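You operate a simulated robot arm through the tools that you are given. There is no shell and no other tool. Be economical: measure what you need, move in short steps, check, and stop when the job is done.

The job below is to be done with a simulated robot arm. You get a single attempt, and the scene is never put back.

TASK
Pick up the spilt washers before the grey cabinet with the red magnet.
Fine: first shut the clear washers drawer and stand the red jar by the tall grey box; magnet into the white tray. Set down upright: red jar, red magnet. What is to be rubbed or washed off counts as gone when no trace of it is left.
Where things are to end (x, y in the base frame): red jar within 60 mm of [620, 290].

Only the result counts: the job must be done as asked and must still hold three seconds after the hand-in. Knocking over, shifting, dropping, spilling or breaking anything else fails it.

THE ROBOT
A 7-joint arm with a two-finger gripper, on a carriage that runs on a rail from [8, 1503] to [-1, -277] (x, y) and turns from -3.787 to 2.007 rad about z. Base frame: it is fixed where the carriage stands at the start and does not move with it; the origin is on the floor, on the carriage's upright axis, x ahead of it, y to its left, z up; the surface under the hand at the start is at about z = 1000. Readings come in mm, rad, newtons and seconds.
With the tool pointing down near the work surface it reaches from about 280 to 760 mm from the robot's upright axis, wherever it stands. Its first joint turns from -2.897 to 2.897 rad. Places, roughly: clear washers drawer [700, -100, 1000]; middle deck of the rack [700, -100, 1000]; spilt washers [500, -100, 1000]; tray [500, 100, 1000]. Payload 2.45 kg.
The tool frame sits at the grasp point (the TCP): z along the fingers, y along the line on which they close. The tips reach 23 mm beyond it. Largest opening 72 mm; the body of the gripper starts 40 mm behind the TCP.
Orientation is that of the tool frame in the base frame, as [roll, pitch, yaw] about the fixed x, y, z axes, in that order (R = Rz(yaw) Ry(pitch) Rx(roll)). With the fingers straight down and closing along the base's y, the tool's x points along the base's -x, its y along +y and its z along -z.

THE INTERFACE
- The arm moves only by the tool send_rows. Its argument "plan" is a list of rows, each a list of 7 numbers: the shift along the base's x, y, z in mm, then the turn, a rotation vector about the base's x, y, z in rad, then the finger opening in mm, from 0 to 72. In form: [[tx, ty, tz, wx, wy, wz, hand], ...]. A call has 1 to 12 rows; each row is the pose to reach, as a shift and turn from the pose commanded when the call began. A row lasts 0.2 s, in which the tool goes at most 50 mm and 0.15 rad; a call with a longer step from one row to the next is refused whole, and so is a gripper value outside its range. A pose out of reach is approached as far as the arm can. The call stops where the force on the tool passes 40 N (or 10 N more than at its start, if that is more) or the arm is blocked; 0.2 s more then pass. Each finger travels about 72 mm/s and halts on what it meets, pressing with about 41 N; the grip force reading is that of the motor and also rises with nothing between the fingers. The clock runs only during rows and for 0.2 s after the last one: add rows that repeat a pose to give the fingers time. The reply holds the time, the measured pose of the TCP, the force on the tool along the base axes, the opening and the grip force, in the units named above and with some noise, with the torque about the TCP (base axes, N m) and any sound that the robot's microphone picked up, and new pictures: "pictures" is both (left out), scene, wrist or none.
- Cameras (640 x 400 px; columns grow to the right, rows downward): "scene" is now at [18.7, 144.1, 1539]; the picture's right is [-0.45, -0.89, 0.00], its down [-0.47, 0.24, -0.85] and it looks along [0.76, -0.38, -0.53] (base axes); focal length 259 px, centre (320, 200). "wrist" rides on the gripper at [77, 17, -66] in the tool frame; the picture's right is [-0.22, 0.98, 0.00], its down [-0.56, -0.12, -0.82] and it looks along [-0.80, -0.18, 0.57] (tool axes); focal length 234 px, centre (320, 200). There is no depth. A picture from a camera that has moved, and an enlarged one, comes with that camera's place and axes in the base frame and with its lens.
- raise_lower(by): slides the trunk up (or, below 0, down) by that many mm; the arm and the scene camera ride with it, the base frame stays. It gives what a move gives, with no picture.
- roll_base(legs): drives the robot by 1 to 6 legs, each [ahead, left, turn to the left] in mm, mm and rad, along the robot's own axes; the way and the turn of a leg run together, so that a leg with both is an arc; at most 1500 mm and 3.142 rad a leg. The arm and the cameras ride along, it lands a little off, and it stops where it bumps. It keeps to its track: a leg is cut to what the track allows. It gives what a move gives, and a new picture of the scene camera.
- aim_head(pan, tilt): turns the head with the scene camera to pan (to the left, within 2.705 rad either way) and tilt (down, from -0.506 to 1.204), counted from straight ahead of the robot. It gives what a move gives, and a new picture of the scene camera.
- inspect(camera, box): a new picture of the part [left, top, right, bottom] of that camera's present view, enlarged. The clock stands still meanwhile.
- close_job(): hands the job in; it is judged then, once.

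Go step by step. Nothing tells you exact positions but the pictures and the camera data: compare them with the known pose of the tool, close in by small moves and look again before you grip or let go. The budget is 120 turns and 260 pictures, counting those below and the enlarged ones. Unless the task says otherwise, let go and move clear before handing in, and close with one line.

The tools are called after "Emit:" by a JSON object that holds its "method" and its "body". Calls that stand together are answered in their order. send_rows: Moves the arm, as the interface text tells. Its arguments: {"type":"object","properties":{"plan":{"type":"array"},"pictures":{"type":"string","enum":["both","scene","wrist","none"]}},"required":["plan"]} The other tools are called the same way: raise_lower (by) slides the trunk up or down; roll_base (legs) drives the base; aim_head (pan, tilt) turns the head that bears the scene camera; inspect (camera, box) takes an enlarged picture of a part of a camera's view; close_job () hands the job in.

At the start:

```text
clock: 0.0
tcp_pos: [379.4, -117.9, 1309.1]
tcp_rot: [3.14, 0.001, -3.141]
wrist_force: [0.3, 0.0, -0.5]
moment: [-0.01, -0.06, 0.02]
opening: 72.1
finger_force: 0.1
trunk travel left (down, up): [-525.0, 65.0]
robot x, y, heading: [-2.5, 0.3, -0.003]
head pan, tilt: [-0.464, 0.555]
```

scene: 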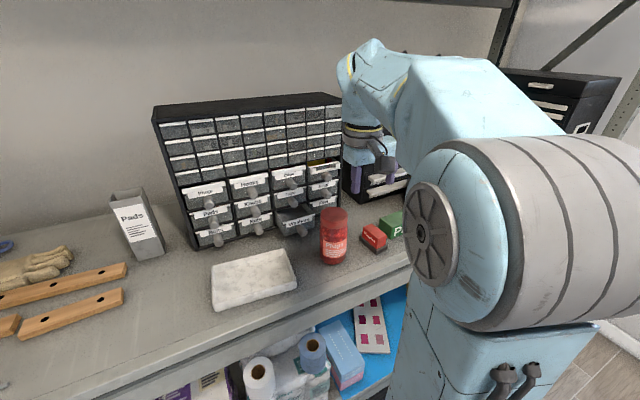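
wrist: 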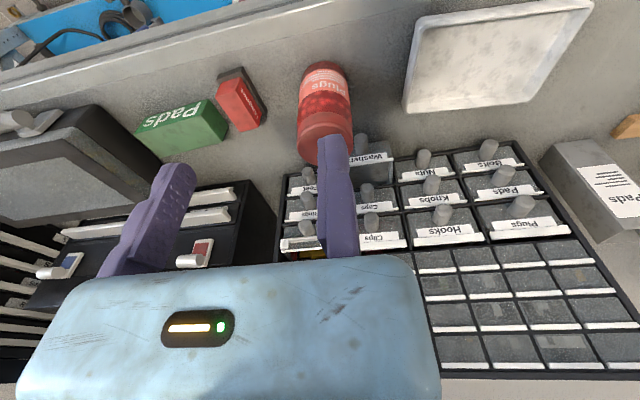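

The cabinet stands ahead with the washers drawer pulled out, and the red jar is in front of it. The red block may be the magnet, and I can't see the washers yet, so I'll zoom in.

Emit:
{"method": "inspect", "body": {"camera": "scene", "box": [180, 150, 420, 300]}}

Emit:
{"method": "inspect", "body": {"camera": "wrist", "box": [120, 40, 440, 240]}}

```text
2.67 times, centred on (300, 225) of scene
camera zoom: at [18.7, 144.1, 1539.0], right [-0.45, -0.89, 0.0], down [-0.47, 0.24, -0.85], along [0.76, -0.38, -0.53], focal length 690 px, centre (373, 133)
```

zoom: 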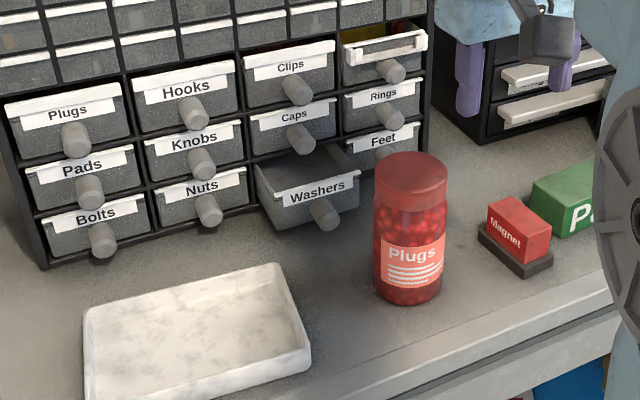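

```text
2.00 times, centred on (280, 140) of wrist
camera zoom: at [303.4, -100.0, 1375.9], right [0.22, 0.98, 0.0], down [0.56, -0.12, 0.82], along [0.8, -0.18, -0.57], focal length 468 px, centre (400, 320)
```

zoom: 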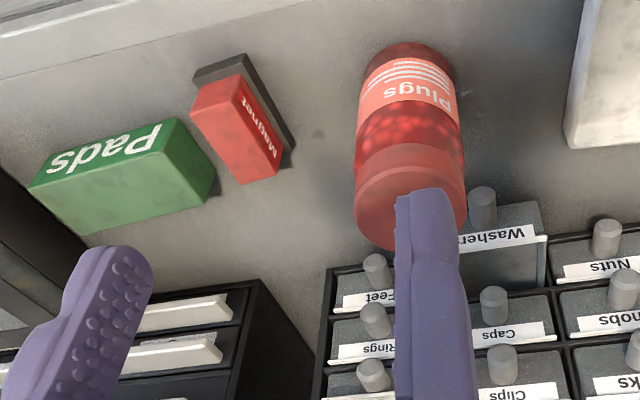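

The jar stands at about (495, -136) with its top near z 1157. I take the washers to be hidden behind it. I'll move above the jar and check alignment.

Emit:
{"method": "send_rows", "body": {"plan": [[40, -6, 0, 0, 0, 0, 72], [80, -12, -20, 0, 0, 0, 72], [116, -18, -50, 0, 0, 0, 72], [116, -18, -90, 0, 0, 0, 72], [116, -18, -105, 0, 0, 0, 72]]}}

Emit:
{"method": "inspect", "body": {"camera": "wrist", "box": [120, 0, 440, 200]}}

```text
clock: 1.2
tcp_pos: [496.1, -135.3, 1204.2]
tcp_rot: [3.141, 0.001, 3.141]
wrist_force: [0.5, 0.8, 0.3]
moment: [0.0, -0.01, 0.01]
opening: 72.0
finger_force: 0.1
trunk travel left (down, up): [-525.0, 65.0]
robot x, y, heading: [1.6, 2.0, 0.003]
head pan, tilt: [-0.464, 0.555]
camera scene: at [18.5, 144.2, 1539.0], right [-0.45, -0.89, 0.0], down [-0.47, 0.24, -0.85], along [0.76, -0.38, -0.53], focal length 259 px, centre (320, 200)
camera wrist: at [420.0, -117.4, 1271.3], right [0.22, 0.98, 0.0], down [0.56, -0.12, 0.82], along [0.8, -0.18, -0.57], focal length 234 px, centre (320, 200)
```

scene: 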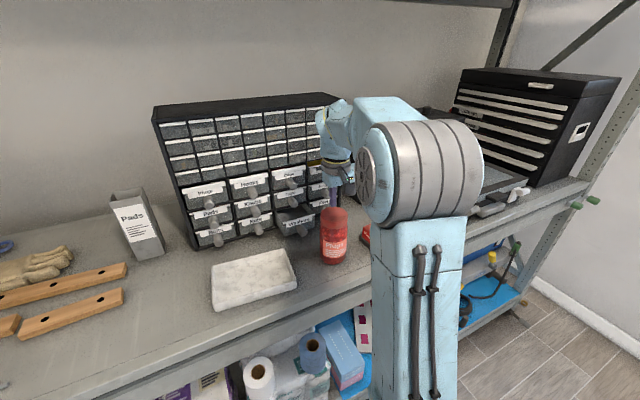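
wrist: 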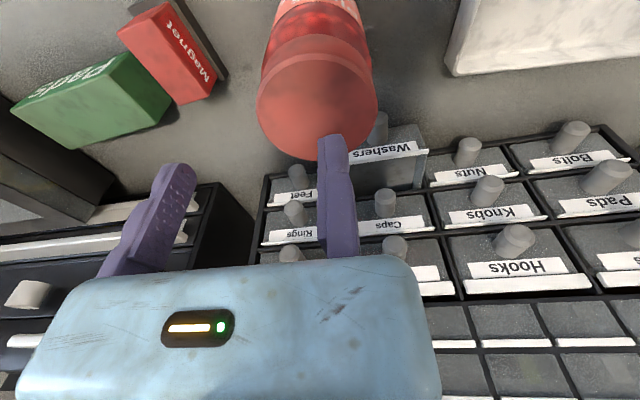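

```text
2.00 times, centred on (280, 100) of wrist
camera zoom: at [420.0, -117.4, 1271.3], right [0.22, 0.98, 0.0], down [0.56, -0.12, 0.82], along [0.8, -0.18, -0.57], focal length 468 px, centre (400, 400)
```

zoom: 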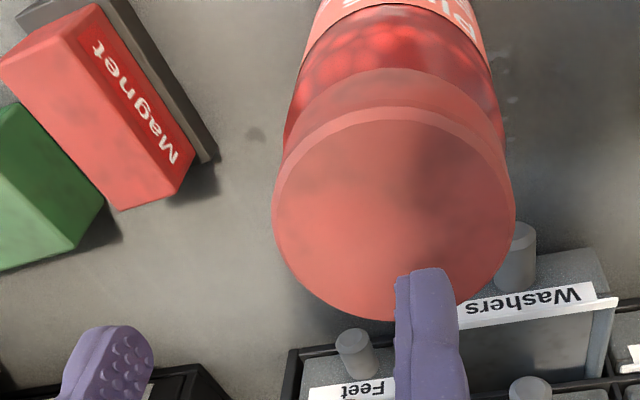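

The lid measures about 66 mm and computes to (493, -136). In the wrist picture, though, the fingers sit well to its right (-y), so I'll check that against the scene camera.

Emit:
{"method": "inspect", "body": {"camera": "scene", "box": [280, 100, 440, 270]}}

```text
2.35 times, centred on (360, 185) of scene
camera zoom: at [18.5, 144.2, 1539.0], right [-0.45, -0.89, 0.0], down [-0.47, 0.24, -0.85], along [0.76, -0.38, -0.53], focal length 609 px, centre (226, 235)
```

zoom: 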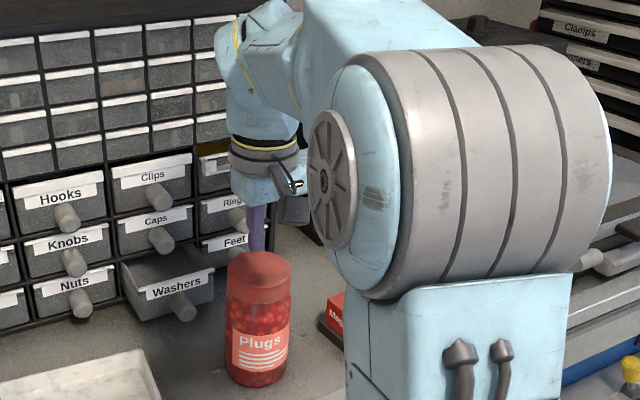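

Both cameras put the finger pads around y -135 and -203, about 34 mm to -y of the reported TCP. I'll part-close the fingers in the air to see where they meet.

Emit:
{"method": "send_rows", "body": {"plan": [[0, 0, 10, 0, 0, 0, 40], [0, 0, 10, 0, 0, 0, 10], [0, 0, 10, 0, 0, 0, 10], [0, 0, 10, 0, 0, 0, 10]]}}

```text
clock: 2.2
tcp_pos: [495.9, -134.6, 1215.2]
tcp_rot: [-3.141, 0.002, -3.141]
wrist_force: [0.6, -0.3, -0.1]
moment: [0.01, -0.02, 0.0]
opening: 9.9
finger_force: 0.0
trunk travel left (down, up): [-525.0, 65.0]
robot x, y, heading: [-3.5, 2.1, -0.002]
head pan, tilt: [-0.464, 0.555]
camera scene: at [18.7, 144.1, 1539.0], right [-0.45, -0.89, 0.0], down [-0.47, 0.24, -0.85], along [0.76, -0.38, -0.53], focal length 259 px, centre (320, 200)
camera wrist: at [420.0, -117.0, 1281.7], right [0.22, 0.98, 0.0], down [0.56, -0.12, 0.82], along [0.8, -0.18, -0.57], focal length 234 px, centre (320, 200)
```

scene: 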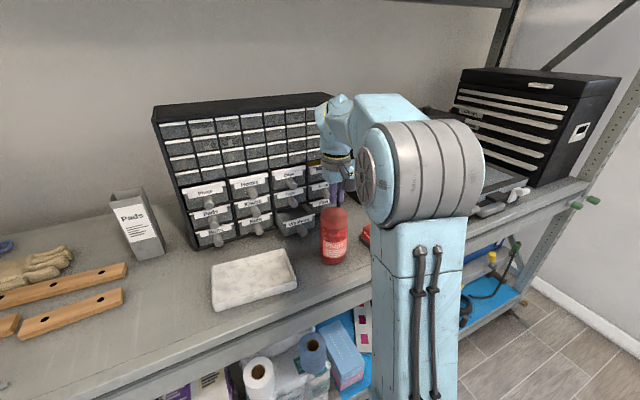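
wrist: 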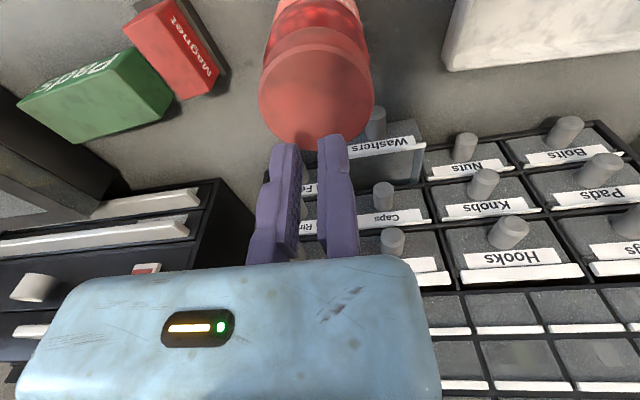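

The +y finger stays put and only the -y finger moves, so the reported TCP lies at the fixed pad's face. I'll zoom to calibrate that.

Emit:
{"method": "inspect", "body": {"camera": "wrist", "box": [240, 60, 400, 160]}}

```text
4.00 times, centred on (320, 110) of wrist
camera zoom: at [420.0, -117.0, 1281.7], right [0.22, 0.98, 0.0], down [0.56, -0.12, 0.82], along [0.8, -0.18, -0.57], focal length 937 px, centre (320, 560)
```

zoom: 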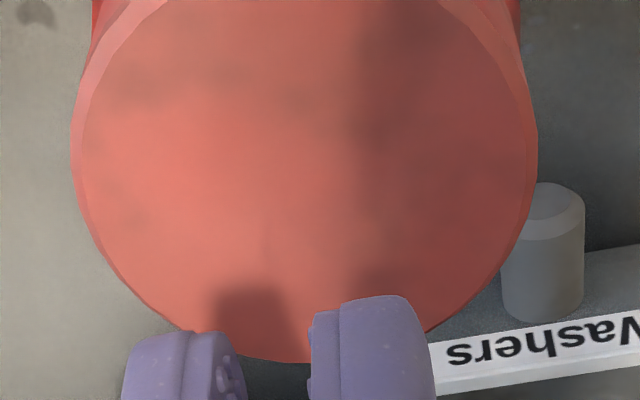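

The fixed pad's face is within about 1.5 mm of the reported TCP. I'll move the TCP to y about -101 so the lid is centred in the open jaws, then look.

Emit:
{"method": "send_rows", "body": {"plan": [[-2, 17, 0, 0, 0, 0, 72], [-2, 34, 0, 0, 0, 0, 72], [-2, 34, -12, 0, 0, 0, 72], [-2, 34, -20, 0, 0, 0, 72], [-2, 34, -20, 0, 0, 0, 72]], "pictures": "none"}}

Emit:
{"method": "inspect", "body": {"camera": "wrist", "box": [120, 0, 440, 200]}}

```text
clock: 3.4
tcp_pos: [493.6, -102.7, 1195.8]
tcp_rot: [-3.141, 0.001, -3.141]
wrist_force: [1.3, 0.2, -0.4]
moment: [0.02, 0.01, 0.02]
opening: 72.0
finger_force: 0.0
trunk travel left (down, up): [-525.0, 65.0]
robot x, y, heading: [1.4, -0.0, 0.003]
head pan, tilt: [-0.464, 0.555]
```

```text
2.00 times, centred on (280, 100) of wrist
camera zoom: at [418.1, -84.5, 1261.6], right [0.22, 0.98, 0.0], down [0.56, -0.12, 0.82], along [0.8, -0.18, -0.57], focal length 468 px, centre (400, 400)
```

zoom: 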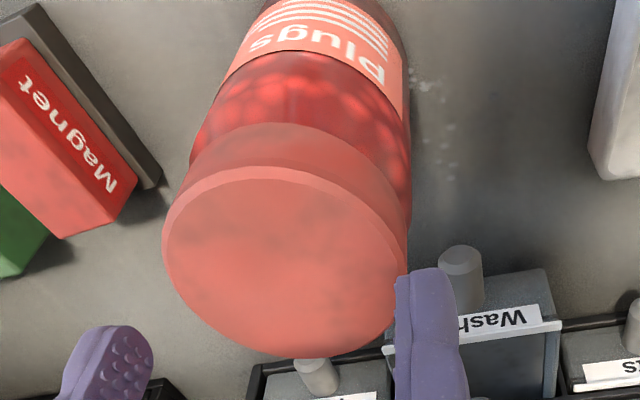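

The lid's centre computes to y about -135. I'll shift 2.5 mm more to +y and descend onto the lid; pale specks to the left of the jar are probably the washers.

Emit:
{"method": "send_rows", "body": {"plan": [[-0.5, 2.5, 0, 0, 0, 0, 72], [-0.5, 2.5, -12, 0, 0, 0, 72], [-0.5, 2.5, -22, 0, 0, 0, 72], [-0.5, 2.5, -32, 0, 0, 0, 72], [-0.5, 2.5, -42, 0, 0, 0, 72]], "pictures": "none"}}

Emit:
{"method": "inspect", "body": {"camera": "wrist", "box": [120, 0, 440, 200]}}

```text
clock: 4.6
tcp_pos: [491.7, -98.9, 1152.0]
tcp_rot: [3.139, -0.003, 3.141]
wrist_force: [-0.5, -0.6, -0.6]
moment: [0.06, -0.01, -0.04]
opening: 72.0
finger_force: 0.1
trunk travel left (down, up): [-525.0, 65.0]
robot x, y, heading: [1.7, 0.7, 0.004]
head pan, tilt: [-0.464, 0.555]
```

```text
2.00 times, centred on (280, 100) of wrist
camera zoom: at [416.0, -81.1, 1218.4], right [0.22, 0.98, 0.0], down [0.56, -0.13, 0.82], along [0.8, -0.18, -0.57], focal length 468 px, centre (400, 400)
```

zoom: 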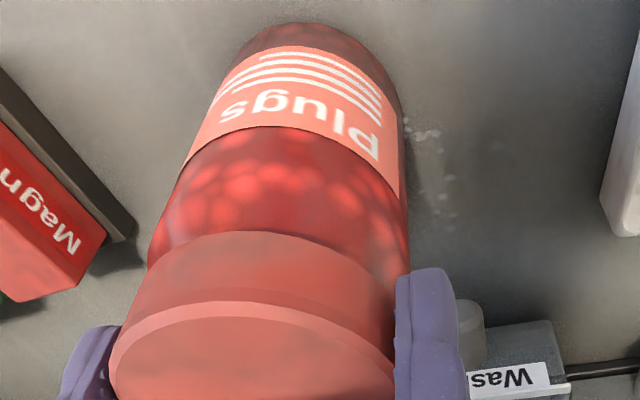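

The lid sits between the fingers, so I'll close and check the grip.

Emit:
{"method": "send_rows", "body": {"plan": [[0, 0, 0, 0, 0, 0, 60], [0, 0, 0, 0, 0, 0, 55], [0, 0, 0, 0, 0, 0, 55], [0, 0, 0, 0, 0, 0, 55]], "pictures": "wrist"}}

```text
clock: 5.6
tcp_pos: [492.4, -99.2, 1152.5]
tcp_rot: [3.141, -0.001, -3.141]
wrist_force: [0.2, -0.7, -4.3]
moment: [0.16, 0.02, 0.02]
opening: 68.3
finger_force: 40.7
trunk travel left (down, up): [-525.0, 65.0]
robot x, y, heading: [-1.2, 2.5, 0.004]
head pan, tilt: [-0.464, 0.555]
camera wrist: at [416.3, -81.0, 1218.7], right [0.22, 0.98, 0.0], down [0.56, -0.13, 0.82], along [0.8, -0.18, -0.57], focal length 234 px, centre (320, 200)
```

wrist: 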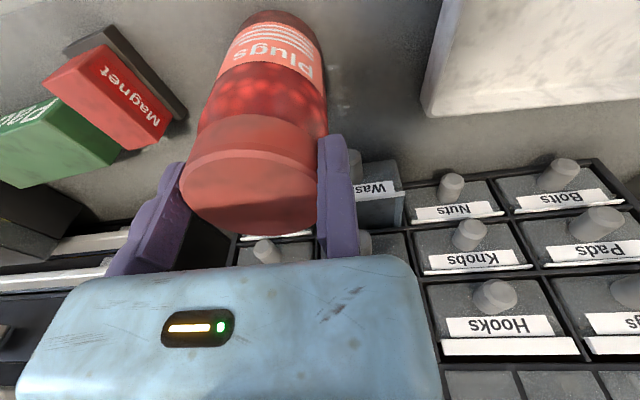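

The grip holds at 68 mm, so I'll lift straight up.

Emit:
{"method": "send_rows", "body": {"plan": [[0, 0, 10, 0, 0, 0, 55], [0, 0, 30, 0, 0, 0, 55], [0, 0, 50, 0, 0, 0, 55], [0, 0, 70, 0, 0, 0, 55], [0, 0, 70, 0, 0, 0, 55]]}}

Emit:
{"method": "inspect", "body": {"camera": "scene", "box": [200, 180, 360, 280]}}

Emit:
{"method": "inspect", "body": {"camera": "scene", "box": [60, 160, 220, 280]}}

```text
clock: 6.8
tcp_pos: [493.3, -101.1, 1223.0]
tcp_rot: [-3.14, -0.001, 3.142]
wrist_force: [0.6, -0.3, -4.1]
moment: [0.12, 0.04, 0.0]
opening: 68.0
finger_force: 40.8
trunk travel left (down, up): [-525.0, 65.0]
robot x, y, heading: [-2.0, 0.0, 0.004]
head pan, tilt: [-0.464, 0.555]
camera scene: at [18.8, 144.1, 1539.0], right [-0.45, -0.89, 0.0], down [-0.47, 0.24, -0.85], along [0.76, -0.38, -0.53], focal length 259 px, centre (320, 200)
camera wrist: at [417.1, -81.8, 1289.1], right [0.22, 0.98, 0.0], down [0.56, -0.13, 0.82], along [0.8, -0.18, -0.57], focal length 234 px, centre (320, 200)
```

scene: 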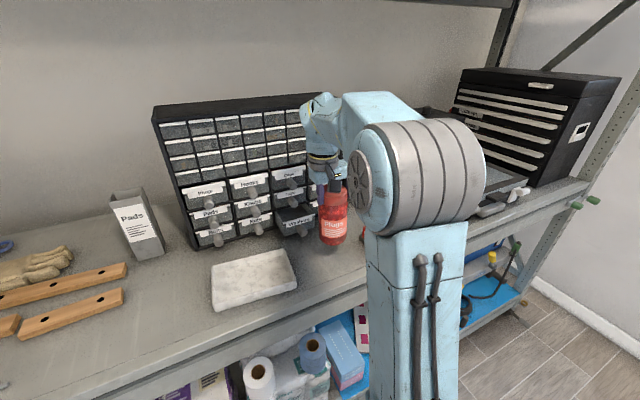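
wrist: 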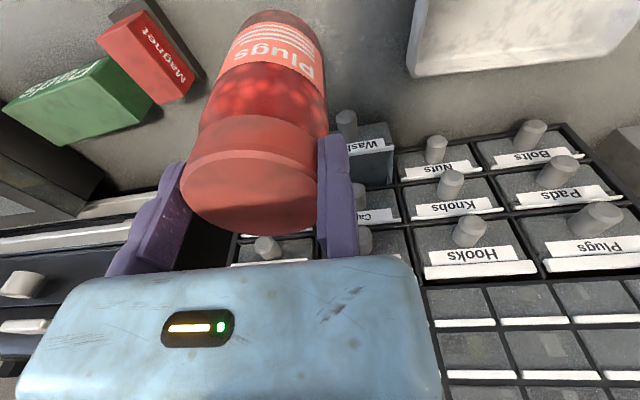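

```text
4.00 times, centred on (280, 230) of scene
camera zoom: at [18.8, 144.1, 1539.0], right [-0.45, -0.89, 0.0], down [-0.47, 0.24, -0.85], along [0.76, -0.38, -0.53], focal length 1036 px, centre (480, 80)
```

zoom: 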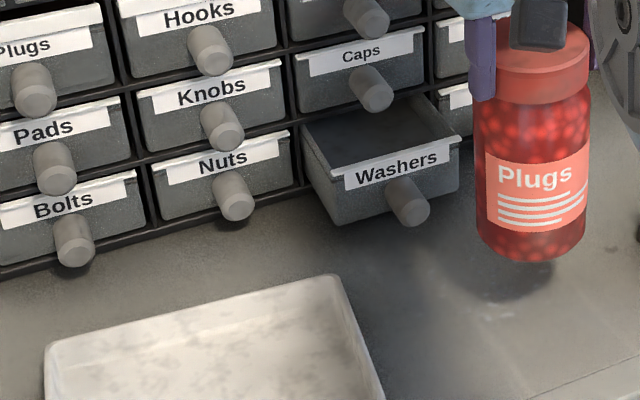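

```text
3.33 times, centred on (140, 220) of scene
camera zoom: at [18.8, 144.1, 1539.0], right [-0.45, -0.89, 0.0], down [-0.47, 0.24, -0.85], along [0.76, -0.38, -0.53], focal length 863 px, centre (920, 133)
```

zoom: 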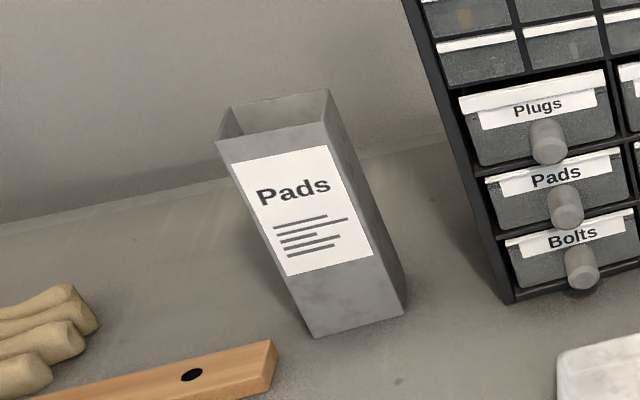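

Washers show up as pale specks near (500, -108). I'll carry the jar left to about (635, 295), in front of the tall grey box whose front face is at x about 730.

Emit:
{"method": "send_rows", "body": {"plan": [[0, 20, 0, 0, 0, 0, 55], [0, 60, 0, 0, 0, 0, 55], [0, 103, 0, 0, 0, 0, 55], [0, 146, 0, 0, 0, 0, 55], [0, 189, 0, 0, 0, 0, 55], [10, 231, 0, 0, 0, 0, 55], [30, 270, 0, 0, 0, 0, 55], [55, 308, 0, 0, 0, 0, 55], [80, 346, 0, 0, 0, 0, 55], [105, 384, 0, 0, 0, 0, 55], [128, 415, 0, 0, 0, 0, 55], [142, 428, 0, 0, 0, 0, 55]]}}

```text
clock: 9.4
tcp_pos: [618.8, 331.5, 1205.0]
tcp_rot: [-3.137, -0.005, -3.141]
wrist_force: [1.3, 0.7, -4.9]
moment: [0.14, 0.06, 0.02]
opening: 67.7
finger_force: 41.4
out of reach, approached as far as the arm can: row 11, 12
trunk travel left (down, up): [-525.0, 65.0]
robot x, y, heading: [-0.2, 0.0, 0.001]
head pan, tilt: [-0.464, 0.555]
camera scene: at [22.9, 148.4, 1538.3], right [-0.45, -0.89, 0.0], down [-0.47, 0.23, -0.85], along [0.76, -0.38, -0.53], focal length 259 px, centre (320, 200)
camera wrist: at [543.6, 350.0, 1272.1], right [0.22, 0.98, -0.01], down [0.56, -0.12, 0.82], along [0.8, -0.18, -0.58], focal length 234 px, centre (320, 200)
```

scene: 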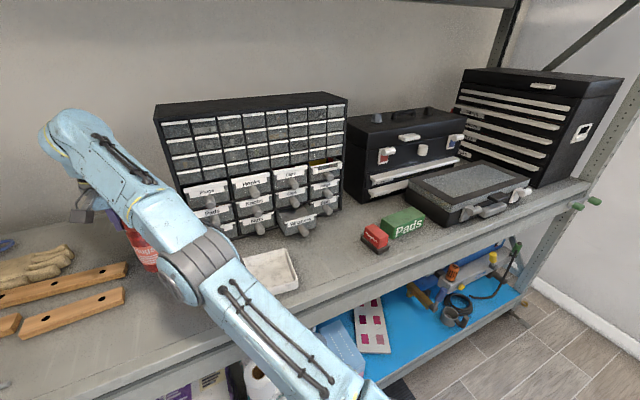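
wrist: 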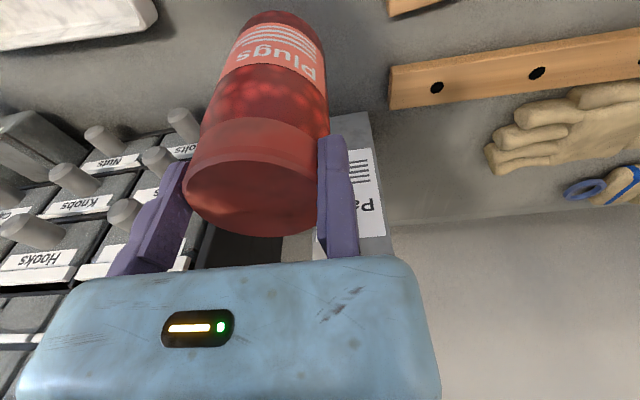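

The jar is now over (619, 297), right at the target and at the arm's reach limit. I'll lower in steps.

Emit:
{"method": "send_rows", "body": {"plan": [[-15, -3, 0, 0, 0, 0, 55], [-15, -3, -20, 0, 0, 0, 55], [-15, -3, -40, 0, 0, 0, 55], [-15, -3, -40, 0, 0, 0, 55]]}}

```text
clock: 10.4
tcp_pos: [602.4, 324.6, 1171.0]
tcp_rot: [-3.141, -0.002, 3.141]
wrist_force: [0.4, 0.3, -2.7]
moment: [0.09, 0.06, 0.02]
opening: 67.4
finger_force: 41.6
trunk travel left (down, up): [-525.0, 65.0]
robot x, y, heading: [2.2, -2.8, -0.006]
head pan, tilt: [-0.464, 0.555]
camera scene: at [19.0, 144.3, 1539.0], right [-0.45, -0.89, 0.0], down [-0.47, 0.24, -0.85], along [0.76, -0.38, -0.53], focal length 259 px, centre (320, 200)
camera wrist: at [525.7, 342.7, 1236.8], right [0.22, 0.98, 0.0], down [0.56, -0.13, 0.82], along [0.8, -0.18, -0.57], focal length 234 px, centre (320, 200)
```

scene: 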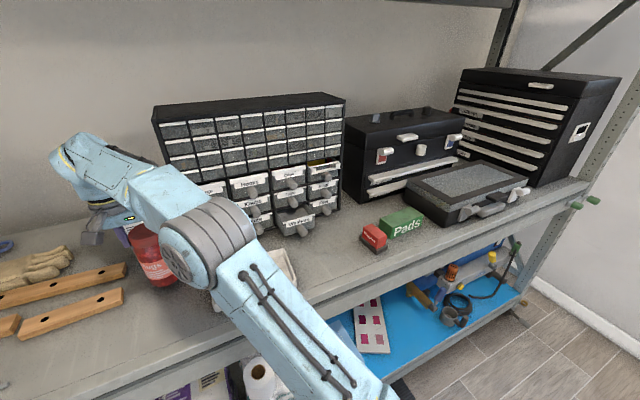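
wrist: 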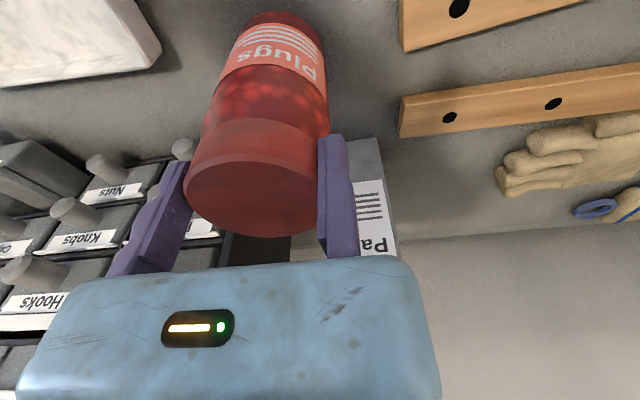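

The jar bottom should be about 19 mm above the shelf. I'll ease it forward and down.

Emit:
{"method": "send_rows", "body": {"plan": [[10, -2, 0, 0, 0, 0, 55], [10, -2, -10, 0, 0, 0, 55], [10, -2, -15, 0, 0, 0, 55], [10, -2, -17.5, 0, 0, 0, 55], [10, -2, -17.5, 0, 0, 0, 55]]}}

Emit:
{"method": "inspect", "body": {"camera": "scene", "box": [60, 180, 220, 300]}}

```text
clock: 11.6
tcp_pos: [610.7, 322.9, 1152.6]
tcp_rot: [-3.141, -0.001, 3.141]
wrist_force: [1.1, 0.1, -3.8]
moment: [0.15, 0.08, 0.0]
opening: 67.3
finger_force: 40.3
trunk travel left (down, up): [-525.0, 65.0]
robot x, y, heading: [0.2, -3.2, -0.003]
head pan, tilt: [-0.464, 0.555]
camera scene: at [19.0, 144.3, 1539.0], right [-0.45, -0.89, 0.0], down [-0.47, 0.24, -0.85], along [0.76, -0.38, -0.53], focal length 259 px, centre (320, 200)
camera wrist: at [535.9, 341.6, 1219.5], right [0.22, 0.98, 0.0], down [0.56, -0.12, 0.82], along [0.8, -0.18, -0.57], focal length 234 px, centre (320, 200)
```

scene: 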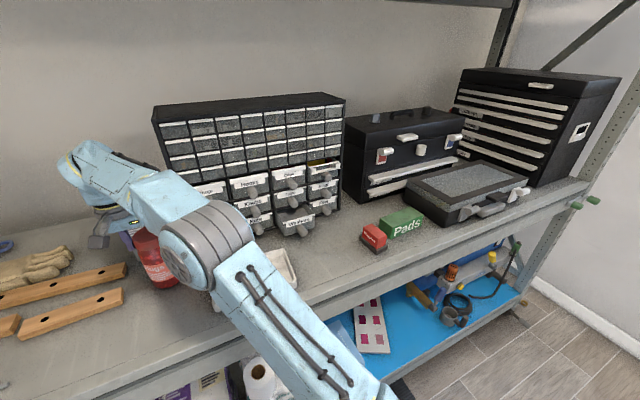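
wrist: 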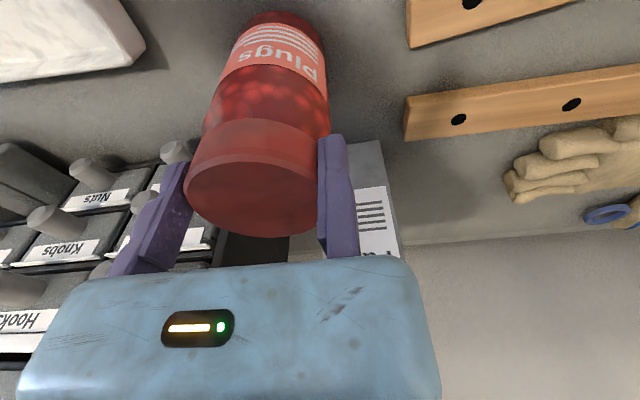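

```text
3.33 times, centred on (140, 240) of scene
camera zoom: at [19.0, 144.3, 1539.0], right [-0.45, -0.89, 0.0], down [-0.47, 0.24, -0.85], along [0.76, -0.38, -0.53], focal length 863 px, centre (920, 67)
```

zoom: 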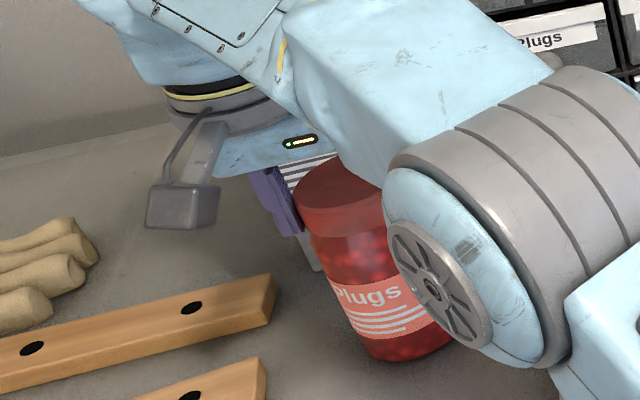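

It isn't on the shelf yet, since the tool still carries about 4 N. I'll creep down a few millimetres more.

Emit:
{"method": "send_rows", "body": {"plan": [[0, 0, -1, 0, 0, 0, 55], [0, 0, -2, 0, 0, 0, 55], [0, 0, -2, 0, 0, 0, 55]], "pictures": "none"}}

```text
clock: 12.4
tcp_pos: [612.0, 322.2, 1150.8]
tcp_rot: [-3.141, 0.0, -3.141]
wrist_force: [-0.7, 0.2, -0.8]
moment: [-0.06, -0.03, -0.04]
opening: 67.1
finger_force: 41.1
trunk travel left (down, up): [-525.0, 65.0]
robot x, y, heading: [-2.5, -3.0, 0.005]
head pan, tilt: [-0.464, 0.555]
```

The load is off the tool, so the jar rests on the shelf. I'll open, edge off by 2 mm to centre the jaws, and rise.

Emit:
{"method": "send_rows", "body": {"plan": [[0, 0, -0.5, 0, 0, 0, 72], [0, 0, -0.5, 0, 0, 0, 72], [0, 1, -0.5, 0, 0, 0, 72], [0, 2, -0.5, 0, 0, 0, 72], [0, 2, 8, 0, 0, 0, 72], [0, 2, 20, 0, 0, 0, 72], [0, 2, 40, 0, 0, 0, 72], [0, 2, 60, 0, 0, 0, 72], [-20, 2, 80, 0, 0, 0, 72], [-60, 2, 90, 0, 0, 0, 72]]}}

```text
clock: 14.6
tcp_pos: [553.4, 325.3, 1241.6]
tcp_rot: [3.141, 0.0, 3.139]
wrist_force: [0.1, 0.1, -1.1]
moment: [-0.03, 0.0, 0.01]
opening: 71.9
finger_force: 0.1
trunk travel left (down, up): [-525.0, 65.0]
robot x, y, heading: [-2.5, 1.9, 0.001]
head pan, tilt: [-0.464, 0.555]
camera scene: at [19.0, 144.0, 1539.0], right [-0.45, -0.89, 0.0], down [-0.47, 0.24, -0.85], along [0.76, -0.38, -0.53], focal length 259 px, centre (320, 200)
camera wrist: at [475.8, 343.7, 1308.1], right [0.22, 0.98, 0.0], down [0.56, -0.12, 0.82], along [0.8, -0.18, -0.57], focal length 234 px, centre (320, 200)
```

scene: 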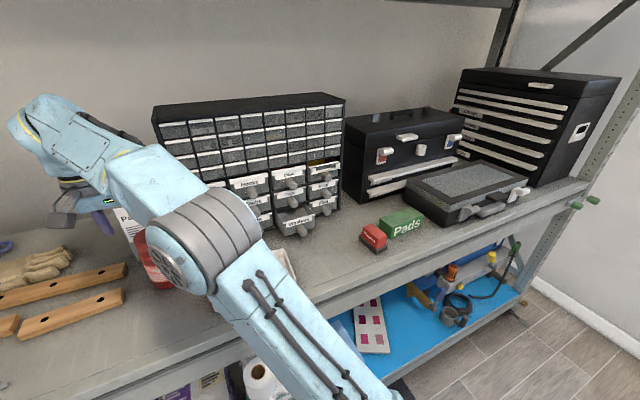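
wrist: 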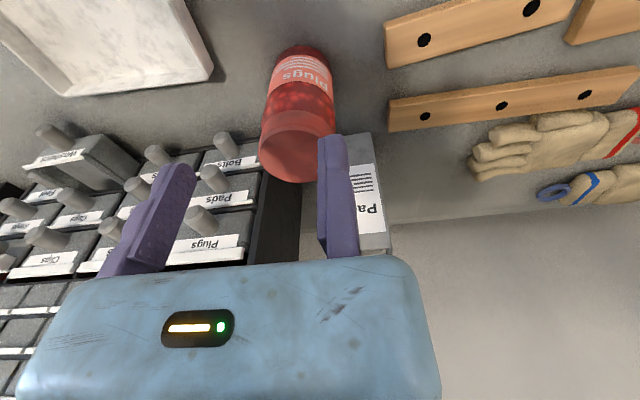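

The jar stands upright at its spot. Next is the drawer: its knob end is near (603, -92, 1032) and must go in about 70 mm. I'll go there with closed fingers, tilting so the gripper body stays clear of the upper knobs.

Emit:
{"method": "send_rows", "body": {"plan": [[-10, -40, 0, 0, 0, 0, 40], [-20, -85, 0, 0, 0, 0, 10], [-30, -130, 0, 0, 0, 0, 0], [-30, -178, 0, 0, 0, 0, 0], [-30, -226, 0, 0, 0, 0, 0], [-30, -274, 0, 0, 0, 0, 0], [-30, -322, 0, 0, 0, 0, 0], [-30, -370, 0, 0, -0.15, 0, 0], [-30, -405, 0, 0, -0.3, 0, 0], [-30, -416, -10, 0, -0.45, 0, 0], [-30, -416, -40, 0, -0.6, 0, 0], [-30, -416, -60, 0, -0.6, 0, 0]]}}

Emit:
{"method": "inspect", "body": {"camera": "scene", "box": [240, 160, 400, 280]}}

```text
clock: 17.2
tcp_pos: [521.8, -92.0, 1182.2]
tcp_rot: [3.139, 0.601, 3.138]
wrist_force: [-0.7, 0.4, -0.3]
moment: [0.0, -0.02, 0.0]
opening: 0.2
finger_force: 27.6
trunk travel left (down, up): [-525.0, 65.0]
robot x, y, heading: [3.3, 5.4, 0.004]
head pan, tilt: [-0.464, 0.555]
camera scene: at [18.4, 144.1, 1539.1], right [-0.45, -0.89, 0.0], down [-0.47, 0.24, -0.85], along [0.76, -0.38, -0.53], focal length 259 px, centre (320, 200)
camera wrist: at [422.3, -73.1, 1193.4], right [0.18, 0.98, 0.12], down [0.0, -0.13, 0.99], along [0.98, -0.18, -0.02], focal length 234 px, centre (320, 200)
```

scene: 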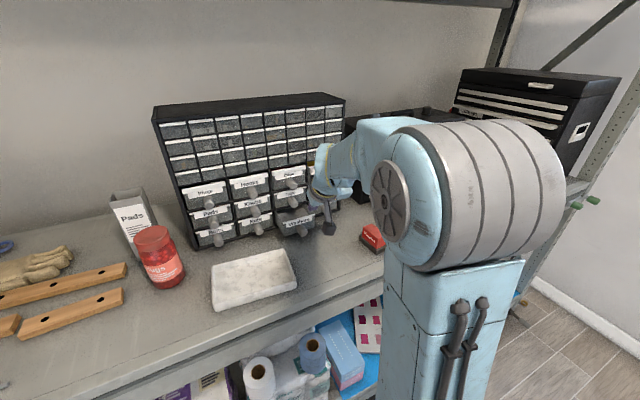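
wrist: 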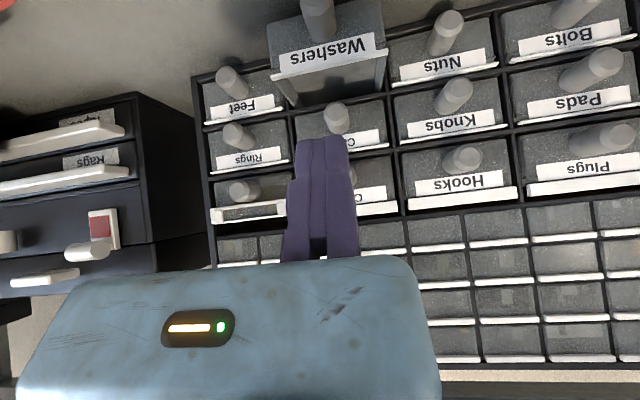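

```text
3.33 times, centred on (320, 220) of scene
camera zoom: at [18.4, 144.1, 1539.1], right [-0.45, -0.89, 0.0], down [-0.47, 0.24, -0.85], along [0.76, -0.38, -0.53], focal length 863 px, centre (320, 133)
```

zoom: 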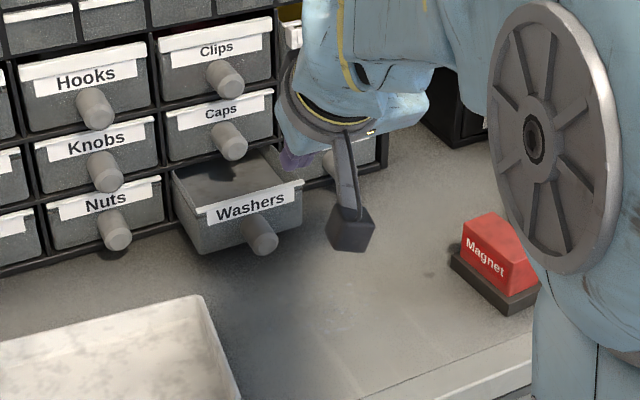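

The fingers are in line with the knob at y about -91. I'll go down to knob height in front of it.

Emit:
{"method": "send_rows", "body": {"plan": [[0, 1, -40, 0, 0, 0, 0], [0, 1, -85, 0, 0, 0, 0], [0, 1, -120, 0, 0, 0, 0], [10, 1, -132, 0, 0, 0, 0], [30, 1, -135, 0, 0, 0, 0]]}}

Emit:
{"method": "inspect", "body": {"camera": "scene", "box": [240, 160, 400, 280]}}

```text
clock: 18.4
tcp_pos: [551.4, -90.9, 1046.7]
tcp_rot: [-3.141, 0.6, -3.141]
wrist_force: [0.0, 0.3, -0.1]
moment: [0.04, -0.01, 0.01]
opening: 0.0
finger_force: 27.8
trunk travel left (down, up): [-525.0, 65.0]
robot x, y, heading: [1.2, 2.8, 0.001]
head pan, tilt: [-0.464, 0.555]
camera scene: at [18.5, 144.2, 1539.0], right [-0.45, -0.89, 0.0], down [-0.47, 0.24, -0.85], along [0.76, -0.38, -0.53], focal length 259 px, centre (320, 200)
camera wrist: at [451.3, -72.9, 1058.1], right [0.18, 0.98, 0.12], down [0.0, -0.12, 0.99], along [0.98, -0.18, -0.02], focal length 234 px, centre (320, 200)
```

scene: 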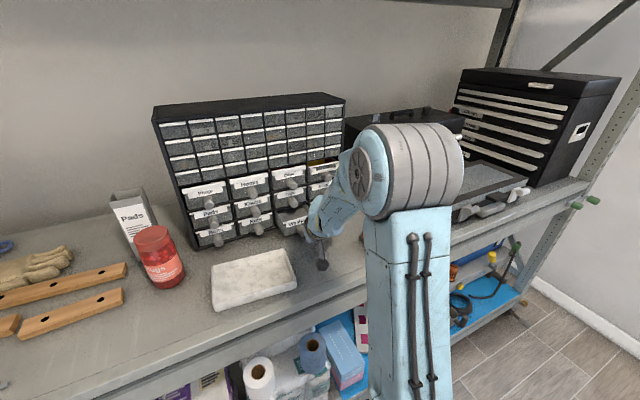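
wrist: 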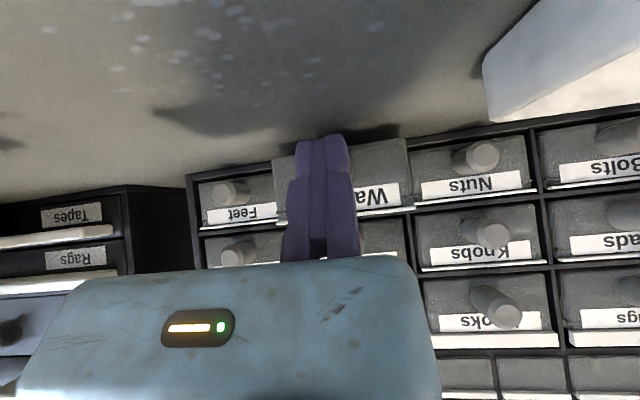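

```text
3.33 times, centred on (320, 220) of scene
camera zoom: at [18.5, 144.2, 1539.0], right [-0.45, -0.89, 0.0], down [-0.47, 0.24, -0.85], along [0.76, -0.38, -0.53], focal length 863 px, centre (320, 133)
```

zoom: 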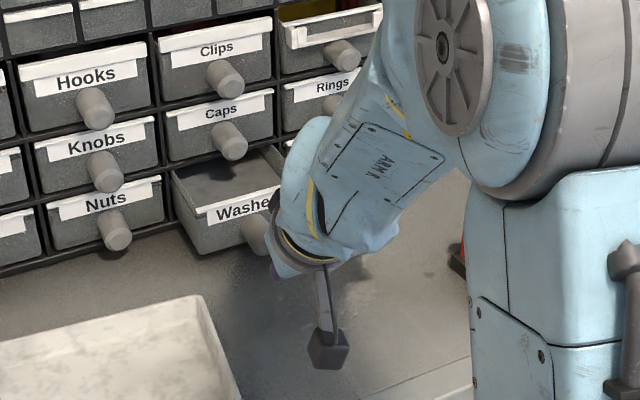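

Pale washers are visible on the shelf ahead of the drawer. I'll push forward in modest steps, watching the force.

Emit:
{"method": "send_rows", "body": {"plan": [[15, 0, 0, 0, 0, 0, 0], [28, 0, 0, 0, 0, 0, 0], [38, 0, 0, 0, 0, 0, 0], [48, 0, 0, 0, 0, 0, 0], [58, 0, 0, 0, 0, 0, 0], [68, 0, 0, 0, 0, 0, 0], [78, 0, 0, 0, 0, 0, 0], [85, 0, 0, 0, 0, 0, 0]]}}

Emit:
{"method": "inspect", "body": {"camera": "scene", "box": [240, 160, 400, 280]}}

```text
clock: 20.2
tcp_pos: [637.0, -90.1, 1045.5]
tcp_rot: [-3.141, 0.599, 3.141]
wrist_force: [-0.5, -0.5, 0.2]
moment: [-0.01, -0.04, 0.04]
opening: 0.0
finger_force: 28.9
trunk travel left (down, up): [-525.0, 65.0]
robot x, y, heading: [-1.7, 1.9, -0.002]
head pan, tilt: [-0.464, 0.555]
camera scene: at [18.7, 144.1, 1539.0], right [-0.45, -0.89, 0.0], down [-0.47, 0.24, -0.85], along [0.76, -0.38, -0.53], focal length 259 px, centre (320, 200)
camera wrist: at [537.0, -71.7, 1056.7], right [0.18, 0.98, 0.12], down [0.0, -0.13, 0.99], along [0.98, -0.18, -0.02], focal length 234 px, centre (320, 200)
```

scene: 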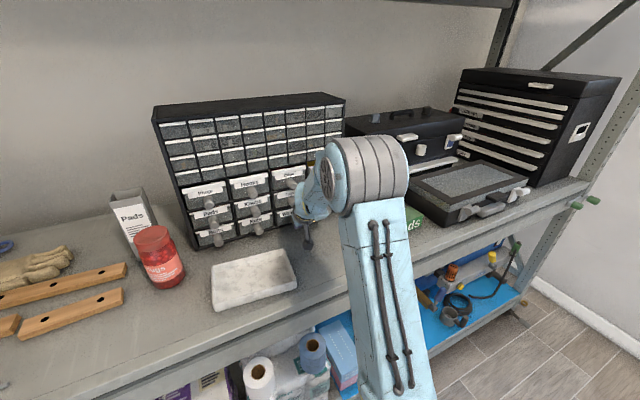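
wrist: 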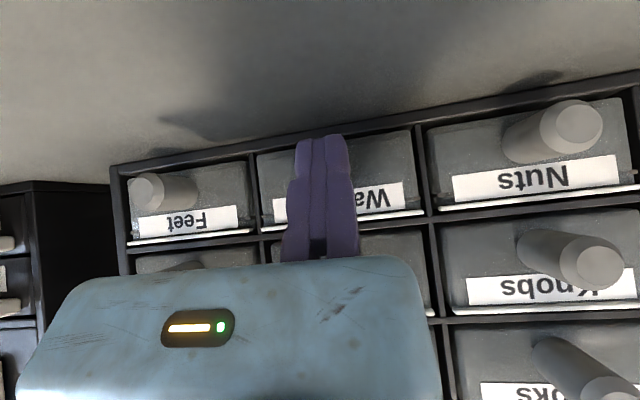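

```text
3.33 times, centred on (320, 220) of scene
camera zoom: at [18.7, 144.1, 1539.0], right [-0.45, -0.89, 0.0], down [-0.47, 0.24, -0.85], along [0.76, -0.38, -0.53], focal length 863 px, centre (320, 133)
```

zoom: 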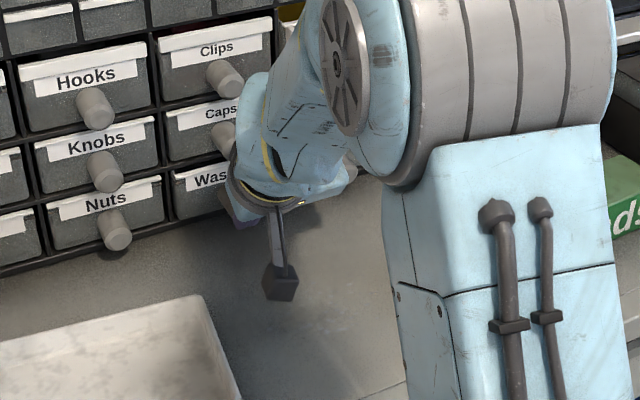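

The drawer looks almost flush. I'll push on gently until the force rises.

Emit:
{"method": "send_rows", "body": {"plan": [[4, 0, 0, 0, 0, 0, 0], [8, 0, 0, 0, 0, 0, 0], [12, 0, 0, 0, 0, 0, 0], [16, 0, 0, 0, 0, 0, 0], [20, 0, 0, 0, 0, 0, 0]]}}

```text
clock: 21.1
tcp_pos: [643.9, -90.7, 1045.1]
tcp_rot: [3.136, 0.592, 3.137]
wrist_force: [-26.9, 2.4, 10.4]
moment: [0.22, 0.18, 0.03]
opening: 5.7
finger_force: 28.4
trunk travel left (down, up): [-525.0, 65.0]
robot x, y, heading: [1.4, 0.6, 0.003]
head pan, tilt: [-0.464, 0.555]
stopped in row 4: the force on the tool passed its limit at 45 N (the readings are from after the stop); the commanded pose is now the measured one
camera scene: at [14.9, 144.5, 1539.3], right [-0.45, -0.89, 0.0], down [-0.47, 0.24, -0.85], along [0.76, -0.38, -0.52], focal length 259 px, centre (320, 200)
camera wrist: at [544.9, -72.1, 1057.7], right [0.18, 0.98, 0.12], down [0.01, -0.13, 0.99], along [0.98, -0.18, -0.03], focal length 234 px, centre (320, 200)
```

scene: 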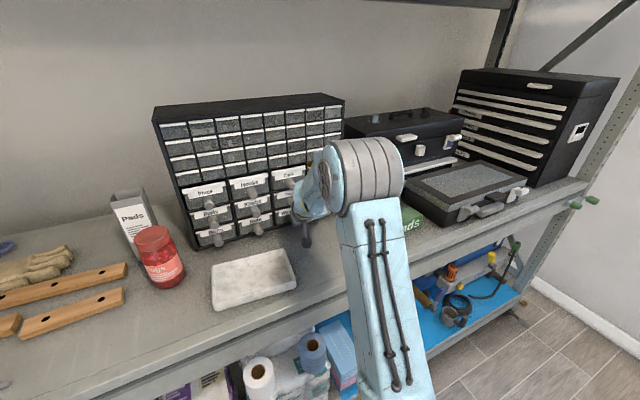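
wrist: 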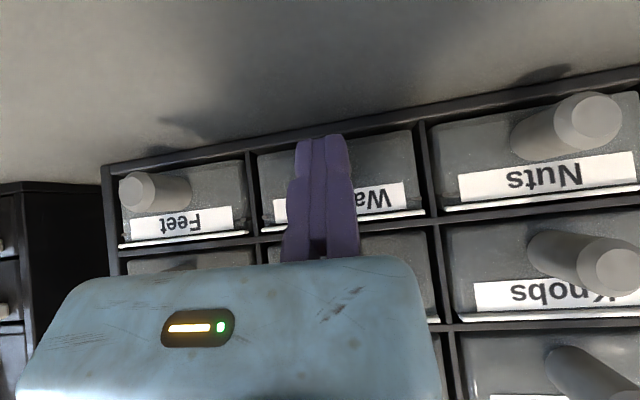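

The drawer hit its stop, so it is shut. I'll back away, straighten up and survey the washers and magnet.

Emit:
{"method": "send_rows", "body": {"plan": [[-20, 0, 0, 0, 0, 0, 0], [-60, 0, 10, 0, 0, 0, 0], [-100, 0, 40, 0, 0.1, 0, 0], [-130, 0, 75, 0, 0.25, 0, 0], [-160, -5, 110, 0, 0.4, 0, 0], [-190, -15, 145, 0, 0.5, 0, 0], [-220, -30, 180, 0, 0.6, 0, 0], [-250, -40, 215, 0, 0.6, 0, 0]]}}

Emit:
{"method": "inspect", "body": {"camera": "wrist", "box": [140, 0, 460, 200]}}

Emit:
{"method": "inspect", "body": {"camera": "scene", "box": [280, 190, 440, 290]}}

```text
clock: 22.9
tcp_pos: [396.3, -132.6, 1258.8]
tcp_rot: [3.14, -0.011, 3.14]
wrist_force: [1.4, -0.2, 0.7]
moment: [0.01, 0.02, 0.0]
opening: 0.2
finger_force: 28.2
trunk travel left (down, up): [-525.0, 65.0]
robot x, y, heading: [2.6, 0.2, 0.001]
head pan, tilt: [-0.464, 0.555]
camera scene: at [19.1, 144.1, 1539.0], right [-0.45, -0.89, 0.0], down [-0.47, 0.24, -0.85], along [0.76, -0.38, -0.53], focal length 259 px, centre (320, 200)
camera wrist: at [321.3, -113.6, 1326.3], right [0.22, 0.98, 0.0], down [0.57, -0.13, 0.81], along [0.79, -0.18, -0.58], focal length 234 px, centre (320, 200)
```

scene: 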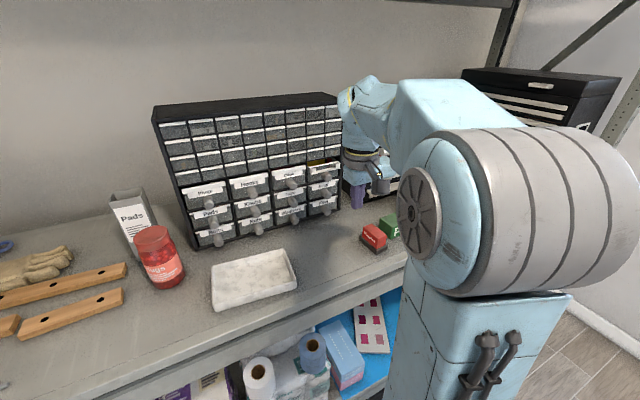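
wrist: 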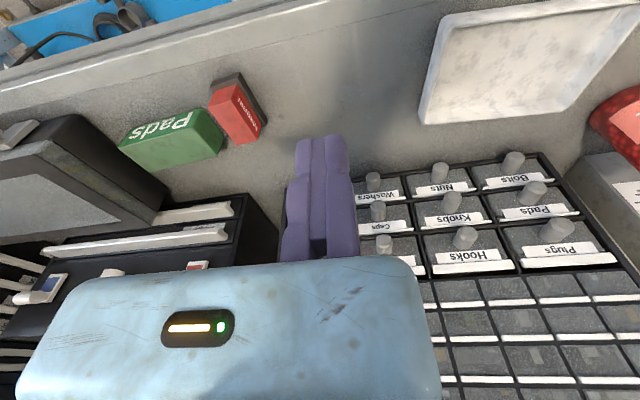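

```text
2.00 times, centred on (300, 100) of wrist
camera zoom: at [321.3, -113.6, 1326.3], right [0.22, 0.98, 0.0], down [0.57, -0.13, 0.81], along [0.79, -0.18, -0.58], focal length 468 px, centre (360, 400)
```

zoom: 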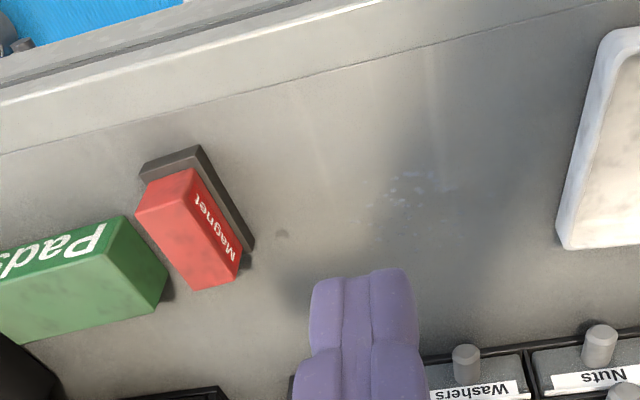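

```text
4.00 times, centred on (360, 240) of scene
camera zoom: at [19.1, 144.1, 1539.0], right [-0.45, -0.89, 0.0], down [-0.47, 0.24, -0.85], along [0.76, -0.38, -0.53], focal length 1036 px, centre (160, 40)
```

zoom: 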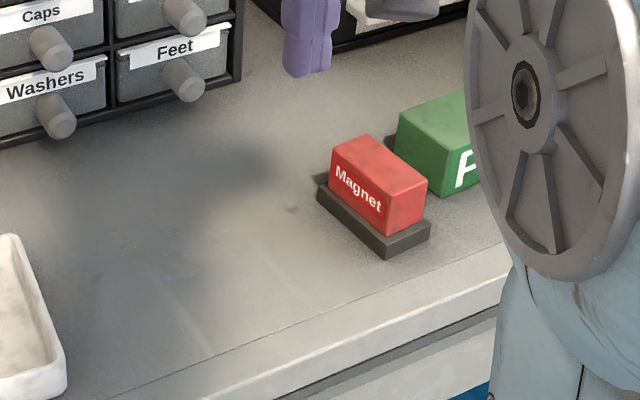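

The drawer front is in line with its neighbours. I'll look closer at the faint cluster of washers.

Emit:
{"method": "inspect", "body": {"camera": "wrist", "box": [270, 50, 430, 150]}}

Emit:
{"method": "inspect", "body": {"camera": "wrist", "box": [190, 60, 290, 160]}}

```text
4.00 times, centred on (350, 100) of wrist
camera zoom: at [321.3, -113.6, 1326.3], right [0.22, 0.98, 0.0], down [0.57, -0.13, 0.81], along [0.79, -0.18, -0.58], focal length 937 px, centre (200, 600)
```

zoom: 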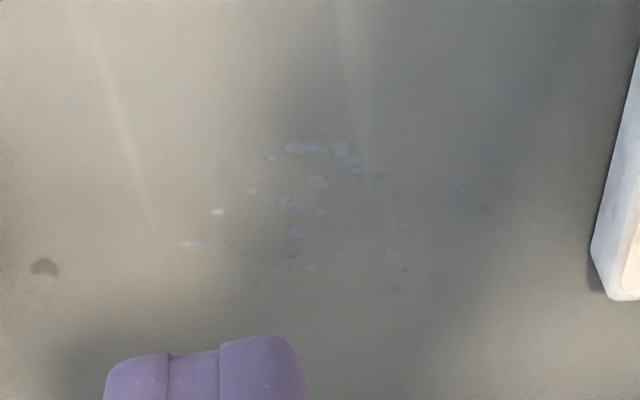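

```text
4.00 times, centred on (240, 110) of wrist
camera zoom: at [321.3, -113.6, 1326.3], right [0.22, 0.98, 0.0], down [0.57, -0.13, 0.81], along [0.79, -0.18, -0.58], focal length 937 px, centre (640, 560)
```

zoom: 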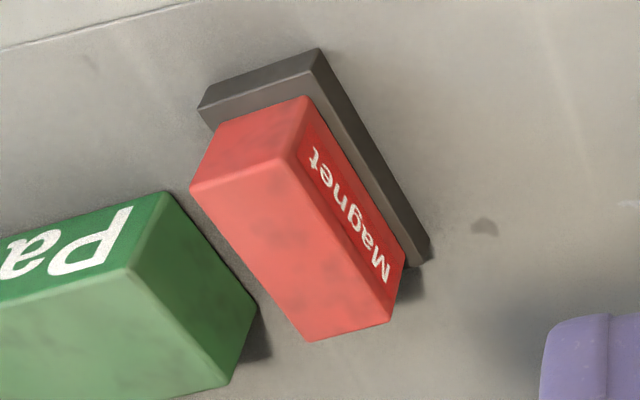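

The washers lie in a patch spanning roughly x 490–575, y -170 to -50. The magnet is at about (490, -277), turned about 0.065 rad, with a red block about 39 mm wide and its top near z 1043. I'll go above it.

Emit:
{"method": "send_rows", "body": {"plan": [[30, -35, 0, 0, -0.008, 0.03, 20], [60, -75, -20, 0, -0.008, 0.065, 54], [85, -110, -50, 0, -0.008, 0.065, 54], [98, -124, -90, 0, -0.008, 0.065, 54], [98, -124, -130, 0, -0.008, 0.065, 54], [98, -124, -150, 0, -0.008, 0.065, 54], [98, -124, -150, 0, -0.008, 0.065, 54]], "pictures": "scene"}}

Emit:
{"method": "inspect", "body": {"camera": "wrist", "box": [120, 0, 440, 200]}}

```text
refused: row 2 steps farther than a row can; nothing moved
```

```text
2.00 times, centred on (280, 100) of wrist
camera zoom: at [321.3, -113.6, 1326.3], right [0.22, 0.98, 0.0], down [0.57, -0.13, 0.81], along [0.79, -0.18, -0.58], focal length 468 px, centre (400, 400)
```

zoom: 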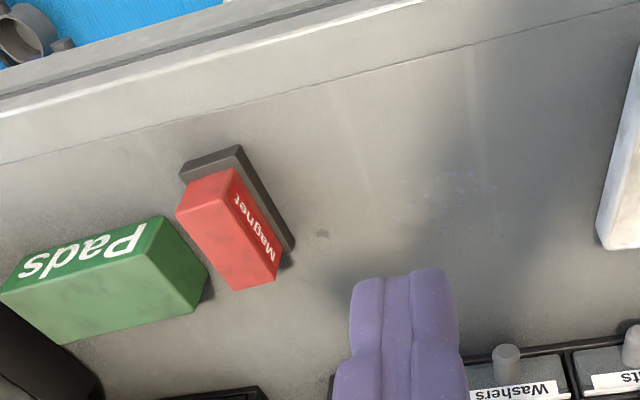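

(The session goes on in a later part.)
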